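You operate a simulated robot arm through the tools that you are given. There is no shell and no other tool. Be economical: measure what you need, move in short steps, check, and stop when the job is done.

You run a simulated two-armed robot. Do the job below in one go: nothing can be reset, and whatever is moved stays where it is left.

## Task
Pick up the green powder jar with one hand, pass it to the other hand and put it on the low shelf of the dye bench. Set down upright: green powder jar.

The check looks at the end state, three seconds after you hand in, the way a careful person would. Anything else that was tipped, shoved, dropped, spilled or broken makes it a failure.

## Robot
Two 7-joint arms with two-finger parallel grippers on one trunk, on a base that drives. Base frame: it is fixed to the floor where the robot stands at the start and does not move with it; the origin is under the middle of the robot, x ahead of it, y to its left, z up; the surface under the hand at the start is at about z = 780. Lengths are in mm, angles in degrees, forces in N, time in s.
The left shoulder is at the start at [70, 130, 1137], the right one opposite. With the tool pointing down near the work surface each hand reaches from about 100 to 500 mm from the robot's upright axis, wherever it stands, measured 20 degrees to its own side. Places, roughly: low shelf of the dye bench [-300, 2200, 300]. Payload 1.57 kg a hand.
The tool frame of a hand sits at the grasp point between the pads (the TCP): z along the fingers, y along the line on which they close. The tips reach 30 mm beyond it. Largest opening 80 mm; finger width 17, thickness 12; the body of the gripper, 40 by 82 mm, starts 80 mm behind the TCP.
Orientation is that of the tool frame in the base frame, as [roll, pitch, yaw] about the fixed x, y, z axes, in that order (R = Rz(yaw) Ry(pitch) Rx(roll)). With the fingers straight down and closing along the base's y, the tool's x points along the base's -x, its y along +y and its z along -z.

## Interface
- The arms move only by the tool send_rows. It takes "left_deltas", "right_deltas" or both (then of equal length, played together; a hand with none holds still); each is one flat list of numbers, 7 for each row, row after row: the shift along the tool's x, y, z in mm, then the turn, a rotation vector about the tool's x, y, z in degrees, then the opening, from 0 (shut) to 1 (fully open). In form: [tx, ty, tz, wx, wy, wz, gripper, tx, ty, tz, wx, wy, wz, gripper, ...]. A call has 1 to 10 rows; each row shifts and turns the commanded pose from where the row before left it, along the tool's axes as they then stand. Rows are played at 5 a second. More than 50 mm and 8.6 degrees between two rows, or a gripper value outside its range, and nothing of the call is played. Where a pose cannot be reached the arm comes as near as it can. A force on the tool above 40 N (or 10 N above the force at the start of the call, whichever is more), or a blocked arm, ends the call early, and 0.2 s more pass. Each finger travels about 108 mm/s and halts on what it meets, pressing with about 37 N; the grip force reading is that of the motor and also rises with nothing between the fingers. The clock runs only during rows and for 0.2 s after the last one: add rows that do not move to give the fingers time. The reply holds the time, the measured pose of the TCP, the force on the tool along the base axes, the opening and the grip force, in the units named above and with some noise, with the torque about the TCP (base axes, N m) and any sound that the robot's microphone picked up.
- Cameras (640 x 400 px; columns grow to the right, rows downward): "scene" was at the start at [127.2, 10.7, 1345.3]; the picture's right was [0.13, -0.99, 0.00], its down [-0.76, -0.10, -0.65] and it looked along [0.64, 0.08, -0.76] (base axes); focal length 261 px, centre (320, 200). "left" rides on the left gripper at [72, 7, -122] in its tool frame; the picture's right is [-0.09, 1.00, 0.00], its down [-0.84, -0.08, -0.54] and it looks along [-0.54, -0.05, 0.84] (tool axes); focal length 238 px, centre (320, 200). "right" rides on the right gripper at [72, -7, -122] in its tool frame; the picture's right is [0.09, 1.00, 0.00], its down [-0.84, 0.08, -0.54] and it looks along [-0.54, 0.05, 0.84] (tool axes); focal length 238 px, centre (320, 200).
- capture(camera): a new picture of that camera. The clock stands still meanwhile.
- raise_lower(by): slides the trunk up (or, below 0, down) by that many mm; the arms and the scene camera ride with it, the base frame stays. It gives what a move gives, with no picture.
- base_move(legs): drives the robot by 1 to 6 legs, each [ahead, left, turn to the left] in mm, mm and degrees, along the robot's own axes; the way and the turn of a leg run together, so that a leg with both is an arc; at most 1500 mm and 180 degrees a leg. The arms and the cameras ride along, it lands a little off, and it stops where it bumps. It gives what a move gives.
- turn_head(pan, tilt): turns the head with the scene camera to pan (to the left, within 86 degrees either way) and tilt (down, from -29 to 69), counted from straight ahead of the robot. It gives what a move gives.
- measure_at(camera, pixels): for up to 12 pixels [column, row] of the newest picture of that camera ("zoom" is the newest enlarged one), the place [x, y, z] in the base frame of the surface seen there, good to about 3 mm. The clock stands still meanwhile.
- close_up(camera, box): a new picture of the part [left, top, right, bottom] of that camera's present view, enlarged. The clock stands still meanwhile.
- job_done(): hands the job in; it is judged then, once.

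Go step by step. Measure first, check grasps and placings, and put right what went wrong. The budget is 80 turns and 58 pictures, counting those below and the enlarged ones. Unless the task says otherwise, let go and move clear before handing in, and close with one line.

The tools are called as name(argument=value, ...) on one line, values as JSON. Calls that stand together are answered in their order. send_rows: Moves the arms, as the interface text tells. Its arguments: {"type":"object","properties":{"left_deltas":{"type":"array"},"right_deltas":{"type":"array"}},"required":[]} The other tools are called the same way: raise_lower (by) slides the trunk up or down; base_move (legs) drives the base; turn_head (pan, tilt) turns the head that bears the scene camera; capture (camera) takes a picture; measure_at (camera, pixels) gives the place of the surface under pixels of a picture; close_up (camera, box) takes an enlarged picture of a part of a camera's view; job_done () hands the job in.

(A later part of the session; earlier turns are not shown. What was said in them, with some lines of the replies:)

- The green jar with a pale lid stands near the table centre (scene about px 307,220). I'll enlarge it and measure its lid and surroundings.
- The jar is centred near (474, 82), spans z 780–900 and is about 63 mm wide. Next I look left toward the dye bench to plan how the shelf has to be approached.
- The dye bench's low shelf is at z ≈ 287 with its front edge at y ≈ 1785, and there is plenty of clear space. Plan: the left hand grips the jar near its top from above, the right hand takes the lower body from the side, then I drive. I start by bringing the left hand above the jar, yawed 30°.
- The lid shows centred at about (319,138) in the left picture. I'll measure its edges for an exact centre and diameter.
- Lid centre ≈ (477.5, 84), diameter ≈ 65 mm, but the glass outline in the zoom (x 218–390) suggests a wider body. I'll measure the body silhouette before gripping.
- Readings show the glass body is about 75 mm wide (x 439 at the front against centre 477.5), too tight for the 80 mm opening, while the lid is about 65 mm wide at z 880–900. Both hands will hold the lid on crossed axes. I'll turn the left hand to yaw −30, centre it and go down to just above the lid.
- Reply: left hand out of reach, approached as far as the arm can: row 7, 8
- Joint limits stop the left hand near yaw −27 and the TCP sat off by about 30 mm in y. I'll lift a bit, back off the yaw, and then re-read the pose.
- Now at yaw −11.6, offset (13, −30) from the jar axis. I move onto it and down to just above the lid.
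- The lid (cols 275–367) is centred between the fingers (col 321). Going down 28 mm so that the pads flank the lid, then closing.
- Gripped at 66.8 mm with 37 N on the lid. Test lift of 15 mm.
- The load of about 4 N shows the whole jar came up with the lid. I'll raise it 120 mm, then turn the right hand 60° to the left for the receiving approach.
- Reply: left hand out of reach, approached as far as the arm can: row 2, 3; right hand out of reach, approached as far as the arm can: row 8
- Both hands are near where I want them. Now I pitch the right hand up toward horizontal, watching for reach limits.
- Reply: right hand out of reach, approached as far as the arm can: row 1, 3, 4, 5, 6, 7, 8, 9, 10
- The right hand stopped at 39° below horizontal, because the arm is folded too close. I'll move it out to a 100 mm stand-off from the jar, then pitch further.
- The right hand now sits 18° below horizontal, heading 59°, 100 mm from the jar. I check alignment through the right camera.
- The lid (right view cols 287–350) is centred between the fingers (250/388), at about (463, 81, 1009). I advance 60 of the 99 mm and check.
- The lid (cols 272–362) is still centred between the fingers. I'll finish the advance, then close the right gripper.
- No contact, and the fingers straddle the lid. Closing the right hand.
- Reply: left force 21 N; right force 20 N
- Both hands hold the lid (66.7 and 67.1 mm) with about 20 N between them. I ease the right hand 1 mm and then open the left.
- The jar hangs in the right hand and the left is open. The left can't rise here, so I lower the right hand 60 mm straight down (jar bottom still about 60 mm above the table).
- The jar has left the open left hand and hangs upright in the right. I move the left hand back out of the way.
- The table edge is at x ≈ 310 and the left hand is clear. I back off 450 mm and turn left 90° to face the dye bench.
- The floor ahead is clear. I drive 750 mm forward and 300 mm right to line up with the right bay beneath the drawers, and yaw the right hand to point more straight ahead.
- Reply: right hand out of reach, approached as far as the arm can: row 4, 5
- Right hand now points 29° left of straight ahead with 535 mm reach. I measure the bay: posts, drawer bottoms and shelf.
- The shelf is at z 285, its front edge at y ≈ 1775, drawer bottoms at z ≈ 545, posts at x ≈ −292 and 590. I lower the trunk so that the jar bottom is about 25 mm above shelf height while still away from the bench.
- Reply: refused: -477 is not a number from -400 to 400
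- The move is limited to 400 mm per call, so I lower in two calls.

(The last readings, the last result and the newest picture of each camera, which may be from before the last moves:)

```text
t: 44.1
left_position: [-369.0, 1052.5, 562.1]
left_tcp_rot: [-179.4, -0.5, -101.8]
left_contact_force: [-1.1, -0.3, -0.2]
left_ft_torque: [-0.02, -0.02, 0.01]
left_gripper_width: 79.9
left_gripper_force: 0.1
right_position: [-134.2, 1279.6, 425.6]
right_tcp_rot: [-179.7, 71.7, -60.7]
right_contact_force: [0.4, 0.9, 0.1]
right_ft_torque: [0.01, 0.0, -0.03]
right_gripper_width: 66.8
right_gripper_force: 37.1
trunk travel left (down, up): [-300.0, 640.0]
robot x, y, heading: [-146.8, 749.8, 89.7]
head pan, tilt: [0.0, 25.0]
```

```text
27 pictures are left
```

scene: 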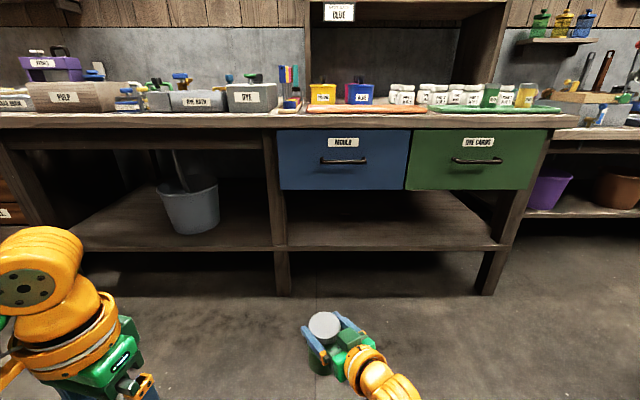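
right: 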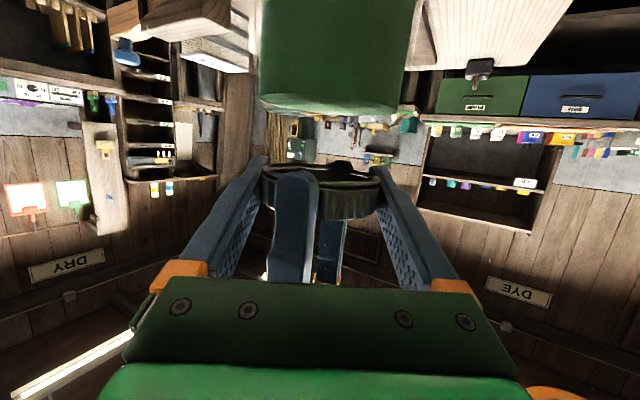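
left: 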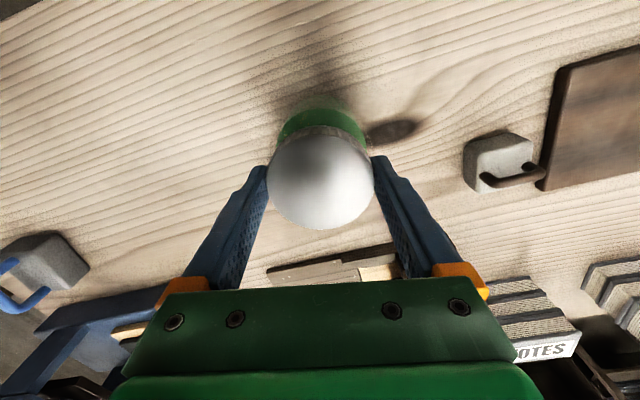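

The bay is clear. I retract the left hand 80 mm, shift the robot 150 mm right, and go 380 mm forward, stopping before the bench to check.

send_rows(left_deltas=[40, 0, 0, 0, 0, 0, 1, 40, 0, 0, 0, 0, 0, 1, 0, 0, 0, 0, 0, 0, 1])

base_move(legs=[[0, -150, 0], [380, 0, 0]])

turn_head(pan=0, tilt=45)

capture(camera="scene")

```text
t: 44.9
left_position: [-386.0, 973.9, 563.0]
left_tcp_rot: [-179.5, -0.6, -101.9]
left_contact_force: [1.3, 0.5, 0.4]
left_ft_torque: [0.0, 0.01, -0.04]
left_gripper_width: 80.0
left_gripper_force: 0.0
right_position: [-135.0, 1278.8, 425.6]
right_tcp_rot: [-179.8, 71.8, -60.7]
right_contact_force: [-0.7, -0.1, 0.1]
right_ft_torque: [0.01, -0.03, 0.01]
right_gripper_width: 67.0
right_gripper_force: 36.7
trunk travel left (down, up): [-300.0, 640.0]
robot x, y, heading: [-147.5, 746.5, 90.0]
head pan, tilt: [0.0, 25.0]
```

```text
t: 48.3
left_position: [-234.3, 1355.7, 561.1]
left_tcp_rot: [-179.5, -0.5, -101.8]
left_contact_force: [0.5, -0.6, -1.0]
left_ft_torque: [0.02, 0.01, -0.01]
left_gripper_width: 80.1
left_gripper_force: 0.1
right_position: [15.2, 1661.0, 424.6]
right_tcp_rot: [-179.8, 71.9, -60.7]
right_contact_force: [0.2, -0.1, -0.7]
right_ft_torque: [-0.01, -0.01, -0.02]
right_gripper_width: 66.7
right_gripper_force: 37.0
trunk travel left (down, up): [-300.0, 640.0]
robot x, y, heading: [3.5, 1126.7, 89.9]
head pan, tilt: [0.0, 25.0]
```

```text
t: 49.2
left_position: [-233.7, 1356.4, 562.3]
left_tcp_rot: [-179.5, -0.5, -101.9]
left_contact_force: [0.5, 0.6, -0.8]
left_ft_torque: [0.04, 0.01, -0.02]
left_gripper_width: 80.0
left_gripper_force: 0.2
right_position: [15.6, 1660.6, 425.1]
right_tcp_rot: [-179.8, 71.8, -60.6]
right_contact_force: [0.9, 0.0, -0.5]
right_ft_torque: [-0.05, 0.03, -0.02]
right_gripper_width: 66.9
right_gripper_force: 37.0
trunk travel left (down, up): [-300.0, 640.0]
robot x, y, heading: [5.3, 1131.9, 89.9]
head pan, tilt: [0.0, 45.0]
```

```text
26 pictures are left
```

scene: 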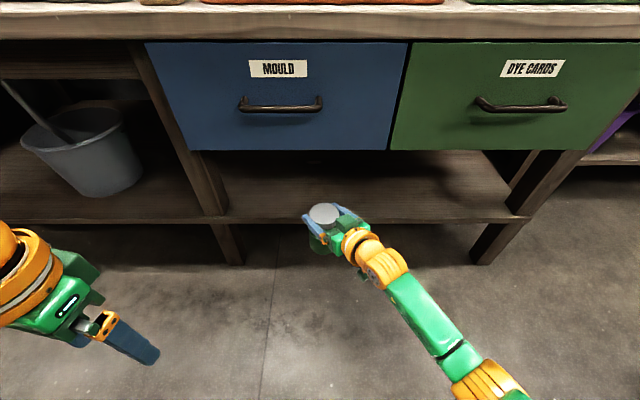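

The jar lies right in front of the bay. I measure the lid and jar body to verify its height and tilt before moving in.

close_up(camera="scene", box=[280, 180, 400, 270])

measure_at(camera="scene", pixels=[[323, 208], [323, 214], [323, 219], [314, 213], [331, 213], [240, 205], [400, 215], [280, 216]])

```text
4.44 times, centred on (340, 225) of scene
```

zoom: 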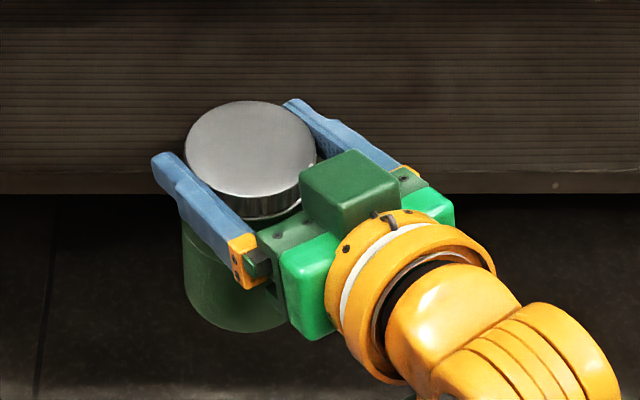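

```text
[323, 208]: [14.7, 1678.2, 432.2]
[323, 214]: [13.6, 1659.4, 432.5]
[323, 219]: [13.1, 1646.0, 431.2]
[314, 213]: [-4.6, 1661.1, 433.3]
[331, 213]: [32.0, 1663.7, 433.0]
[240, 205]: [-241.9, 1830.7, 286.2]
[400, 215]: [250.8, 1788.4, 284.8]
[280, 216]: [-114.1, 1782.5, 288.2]
```

The lid top is level at z 432.5, so the jar bottom is at about 312, 27 mm above the shelf. I drive 205 mm forward into the bay.

base_move(legs=[[205, 0, 0]])

capture(camera="scene")

measure_at(camera="scene", pixels=[[320, 170], [260, 180], [240, 160]])

```text
t: 50.8
left_position: [-232.7, 1560.2, 562.0]
left_tcp_rot: [-179.5, -0.6, -101.8]
left_contact_force: [0.0, 0.7, -0.1]
left_ft_torque: [-0.03, 0.01, -0.01]
left_gripper_width: 80.0
left_gripper_force: 0.0
right_position: [16.5, 1866.5, 425.2]
right_tcp_rot: [-179.8, 71.8, -60.7]
right_contact_force: [-1.0, -0.4, 0.6]
right_ft_torque: [0.02, 0.02, 0.02]
right_gripper_width: 66.9
right_gripper_force: 37.4
trunk travel left (down, up): [-300.0, 640.0]
robot x, y, heading: [4.3, 1335.9, 90.0]
head pan, tilt: [0.0, 45.0]
```

```text
24 pictures are left
```

scene: 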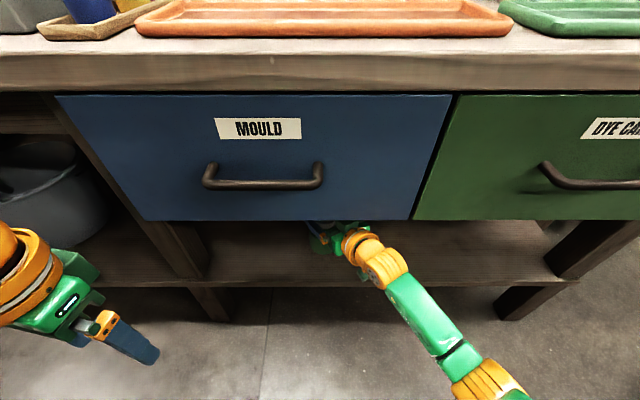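

```text
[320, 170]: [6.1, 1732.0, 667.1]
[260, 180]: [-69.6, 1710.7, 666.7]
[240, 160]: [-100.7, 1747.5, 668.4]
```

No contact; the jar is over the shelf at y 1866. I lower the trunk 22 mm, then go down the rest in fine arm steps.

raise_lower(by=-22)

send_rows(right_deltas=[0.95, 0, 0.31, 0, 0, 0, 0.5, 0.95, 0, 0.31, 0, 0, 0, 0.5, 0.95, 0, 0.31, 0, 0, 0, 0.5, 0, 0, 0, 0, 0, 0, 0.5])

capture(camera="right")

```text
t: 51.5
left_position: [-231.7, 1560.8, 540.1]
left_tcp_rot: [-179.5, -0.5, -101.8]
left_contact_force: [-0.5, -0.2, -0.2]
left_ft_torque: [0.04, -0.01, -0.01]
left_gripper_width: 80.1
left_gripper_force: 0.1
right_position: [15.8, 1865.0, 402.4]
right_tcp_rot: [-179.8, 71.8, -60.8]
right_contact_force: [-0.4, 0.3, 0.5]
right_ft_torque: [-0.04, 0.0, 0.01]
right_gripper_width: 66.7
right_gripper_force: 36.7
trunk travel left (down, up): [-278.0, 662.0]
robot x, y, heading: [3.5, 1332.6, 89.9]
head pan, tilt: [0.0, 45.0]
```

```text
t: 52.5
left_position: [-232.8, 1562.0, 541.4]
left_tcp_rot: [-179.5, -0.5, -101.7]
left_contact_force: [0.3, -0.1, 0.2]
left_ft_torque: [0.0, -0.02, 0.0]
left_gripper_width: 79.8
left_gripper_force: 0.1
right_position: [16.1, 1866.2, 399.1]
right_tcp_rot: [-179.9, 71.8, -60.7]
right_contact_force: [-0.3, -0.3, -0.2]
right_ft_torque: [-0.05, 0.0, 0.03]
right_gripper_width: 66.7
right_gripper_force: 36.5
trunk travel left (down, up): [-278.0, 662.0]
robot x, y, heading: [1.2, 1332.5, 89.8]
head pan, tilt: [0.0, 45.0]
```

```text
23 pictures are left
```

right: 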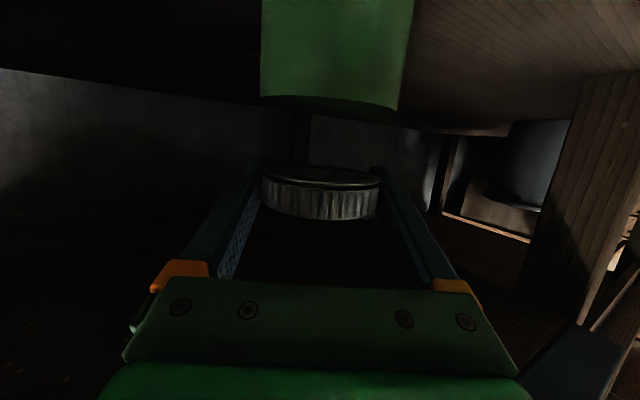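

No contact yet at z 399. Continuing down in sub-millimetre rows.

send_rows(right_deltas=[0.57, 0, 0.19, 0, 0, 0, 0.5, 0.57, 0, 0.19, 0, 0, 0, 0.5, 0.57, 0, 0.19, 0, 0, 0, 0.5, 0, 0, 0, 0, 0, 0, 0.5])

```text
t: 53.5
left_position: [-233.0, 1561.5, 541.2]
left_tcp_rot: [-179.5, -0.6, -101.8]
left_contact_force: [-0.9, -0.3, 0.0]
left_ft_torque: [-0.03, -0.02, 0.0]
left_gripper_width: 79.8
left_gripper_force: 0.0
right_position: [17.3, 1865.2, 397.8]
right_tcp_rot: [-179.9, 71.8, -60.7]
right_contact_force: [-0.9, 0.1, -0.3]
right_ft_torque: [-0.01, 0.02, -0.02]
right_gripper_width: 66.9
right_gripper_force: 37.1
trunk travel left (down, up): [-278.0, 662.0]
robot x, y, heading: [4.0, 1336.1, 89.8]
head pan, tilt: [0.0, 45.0]
```

Still no reaction force; another 2 mm.

send_rows(right_deltas=[0.57, 0, 0.19, 0, 0, 0, 0.5, 0.57, 0, 0.19, 0, 0, 0, 0.5, 0.57, 0, 0.19, 0, 0, 0, 0.5, 0, 0, 0, 0, 0, 0, 0.5])

close_up(camera="right", box=[220, 0, 460, 150])

```text
t: 54.5
left_position: [-233.4, 1560.2, 540.4]
left_tcp_rot: [-179.6, -0.5, -101.8]
left_contact_force: [0.0, -0.2, -0.1]
left_ft_torque: [0.0, 0.01, 0.01]
left_gripper_width: 79.9
left_gripper_force: 0.1
right_position: [15.8, 1866.0, 397.9]
right_tcp_rot: [-179.7, 71.9, -60.6]
right_contact_force: [-0.1, 0.9, 2.1]
right_ft_torque: [0.16, -0.19, 0.0]
right_gripper_width: 67.0
right_gripper_force: 36.4
trunk travel left (down, up): [-278.0, 662.0]
robot x, y, heading: [4.2, 1331.9, 89.9]
head pan, tilt: [0.0, 45.0]
```

```text
2.67 times, centred on (340, 75) of right
```

zoom: 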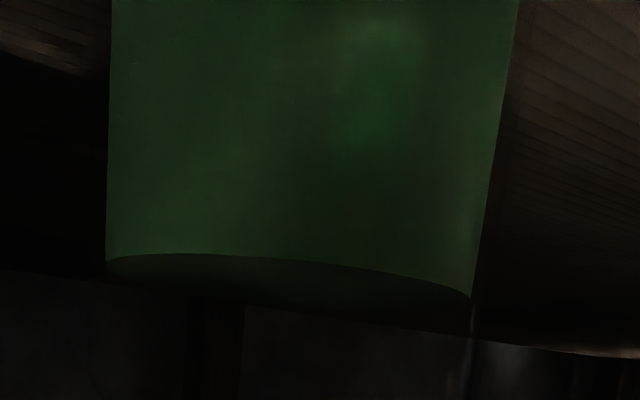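

Contact: 2.1 N upward and z stopped at 397.9. I seat it a little more and check the force.

send_rows(right_deltas=[0.57, 0, 0.19, 0, 0, 0, 0.5, 0.38, 0, 0.12, 0, 0, 0, 0.5, 0, 0, 0, 0, 0, 0, 0.5])

```text
t: 55.3
left_position: [-233.7, 1559.9, 540.4]
left_tcp_rot: [-179.6, -0.3, -101.8]
left_contact_force: [0.3, -0.4, -0.5]
left_ft_torque: [-0.02, -0.01, 0.02]
left_gripper_width: 80.1
left_gripper_force: 0.1
right_position: [17.1, 1864.7, 397.3]
right_tcp_rot: [-179.6, 72.0, -60.4]
right_contact_force: [-0.8, 2.9, 7.1]
right_ft_torque: [0.25, -0.25, 0.07]
right_gripper_width: 66.7
right_gripper_force: 36.1
trunk travel left (down, up): [-278.0, 662.0]
robot x, y, heading: [3.4, 1333.8, 90.0]
head pan, tilt: [0.0, 45.0]
```

Now 7 N on the shelf, so the jar is supported. I open the right hand gradually.

send_rows(right_deltas=[0, 0, 0, 0, 0, 0, 0.85, 0, 0, 0, 0, 0, 0, 0.9, 0, 0, 0, 0, 0, 0, 1, 0, 0, 0, 0, 0, 0, 1, 0, 0, 0, 0, 0, 0, 1])

capture(camera="right")

```text
t: 56.5
left_position: [-233.1, 1560.9, 541.9]
left_tcp_rot: [-179.5, -0.4, -101.8]
left_contact_force: [-0.2, 0.3, 0.3]
left_ft_torque: [-0.01, 0.0, -0.03]
left_gripper_width: 79.9
left_gripper_force: 0.2
right_position: [16.3, 1865.7, 396.7]
right_tcp_rot: [-179.8, 71.8, -60.7]
right_contact_force: [1.5, 0.1, -1.1]
right_ft_torque: [-0.03, 0.0, 0.02]
right_gripper_width: 80.0
right_gripper_force: 0.1
trunk travel left (down, up): [-278.0, 662.0]
robot x, y, heading: [7.4, 1335.5, 89.9]
head pan, tilt: [0.0, 45.0]
```

```text
21 pictures are left
```

right: 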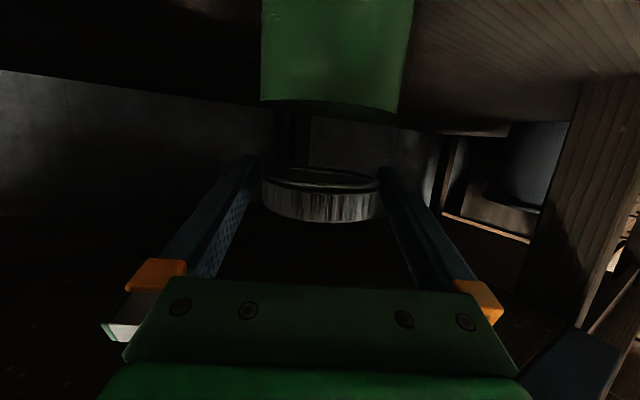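

The lid is free with a gap on both sides (cols 263–379 between the fingers). I withdraw straight back along the fingers' horizontal heading.

send_rows(right_deltas=[4.7, 0, -14.3, 0, 0, 0, 1, 4.7, 0, -14.3, 0, 0, 0, 1, 4.7, 0, -14.3, 0, 0, 0, 1, 0, 0, 0, 0, 0, 0, 1])

capture(camera="right")

```text
t: 57.5
left_position: [-233.9, 1560.0, 540.4]
left_tcp_rot: [-179.5, -0.5, -101.8]
left_contact_force: [-0.3, 0.7, -0.7]
left_ft_torque: [0.02, -0.01, 0.0]
left_gripper_width: 79.8
left_gripper_force: 0.0
right_position: [39.8, 1826.0, 396.0]
right_tcp_rot: [179.7, 71.8, -60.7]
right_contact_force: [-0.4, 0.4, 0.5]
right_ft_torque: [-0.04, -0.03, -0.03]
right_gripper_width: 80.4
right_gripper_force: 0.1
trunk travel left (down, up): [-278.0, 662.0]
robot x, y, heading: [1.1, 1335.2, 90.1]
head pan, tilt: [0.0, 45.0]
```

```text
20 pictures are left
```

right: 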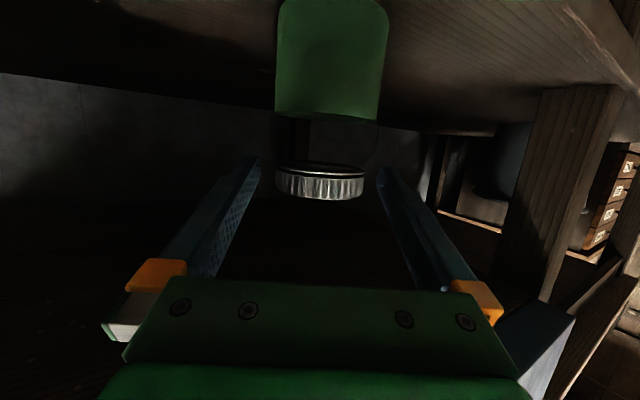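

Clean withdrawal, jar standing still. Another 45 mm back, then the base retreats.

send_rows(right_deltas=[4.7, 0, -14.3, 0, 0, 0, 1, 4.7, 0, -14.3, 0, 0, 0, 1, 4.7, 0, -14.3, 0, 0, 0, 1, 0, 0, 0, 0, 0, 0, 1])

base_move(legs=[[-400, 0, 0]])

turn_head(pan=0, tilt=30)

capture(camera="scene")

```text
t: 58.5
left_position: [-232.6, 1559.9, 541.4]
left_tcp_rot: [-179.5, -0.6, -101.8]
left_contact_force: [-0.6, 1.3, 0.0]
left_ft_torque: [0.01, 0.0, 0.0]
left_gripper_width: 80.0
left_gripper_force: 0.0
right_position: [62.8, 1787.1, 396.1]
right_tcp_rot: [179.7, 71.8, -61.0]
right_contact_force: [0.0, -0.2, -0.4]
right_ft_torque: [-0.01, 0.0, -0.03]
right_gripper_width: 79.9
right_gripper_force: 0.0
trunk travel left (down, up): [-278.0, 662.0]
robot x, y, heading: [2.2, 1332.6, 90.0]
head pan, tilt: [0.0, 45.0]
```

```text
t: 61.0
left_position: [-233.4, 1159.1, 541.1]
left_tcp_rot: [-179.5, -0.5, -101.9]
left_contact_force: [-0.5, -0.4, 0.6]
left_ft_torque: [0.02, 0.01, 0.01]
left_gripper_width: 80.2
left_gripper_force: 0.1
right_position: [60.9, 1388.0, 397.1]
right_tcp_rot: [179.7, 71.8, -61.0]
right_contact_force: [0.3, 0.1, -0.9]
right_ft_torque: [0.02, 0.0, -0.01]
right_gripper_width: 80.2
right_gripper_force: 0.1
trunk travel left (down, up): [-278.0, 662.0]
robot x, y, heading: [6.4, 932.0, 89.9]
head pan, tilt: [0.0, 45.0]
```

```text
t: 61.7
left_position: [-234.0, 1161.1, 540.6]
left_tcp_rot: [-179.4, -0.5, -101.8]
left_contact_force: [0.5, 0.4, 0.1]
left_ft_torque: [0.0, -0.02, 0.0]
left_gripper_width: 79.7
left_gripper_force: 0.0
right_position: [59.7, 1388.0, 396.3]
right_tcp_rot: [179.6, 71.8, -61.0]
right_contact_force: [0.4, 0.1, 0.5]
right_ft_torque: [0.0, 0.0, 0.01]
right_gripper_width: 79.9
right_gripper_force: 0.0
trunk travel left (down, up): [-278.0, 662.0]
robot x, y, heading: [-0.4, 934.7, 89.8]
head pan, tilt: [0.0, 30.0]
```

```text
19 pictures are left
```

scene: 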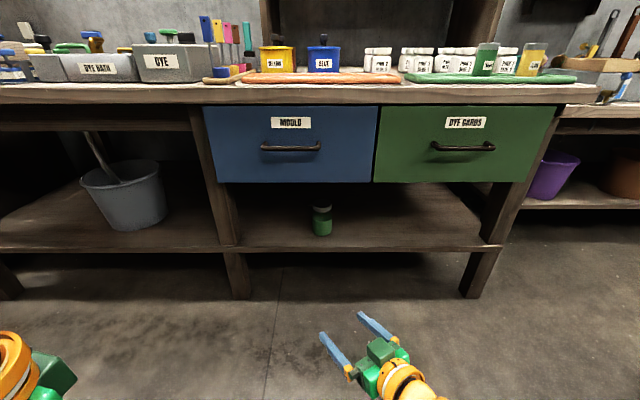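

The jar stands upright on the low shelf (scene px 322,220), everything else looks undisturbed, and both hands are clear. I hand in.

job_done()

```text
The job is handed in.
```

The left hand picked up the green powder jar and passed it to the right, which set it upright on the low shelf of the dye bench. The last picture shows it standing there, with nothing else visibly disturbed.
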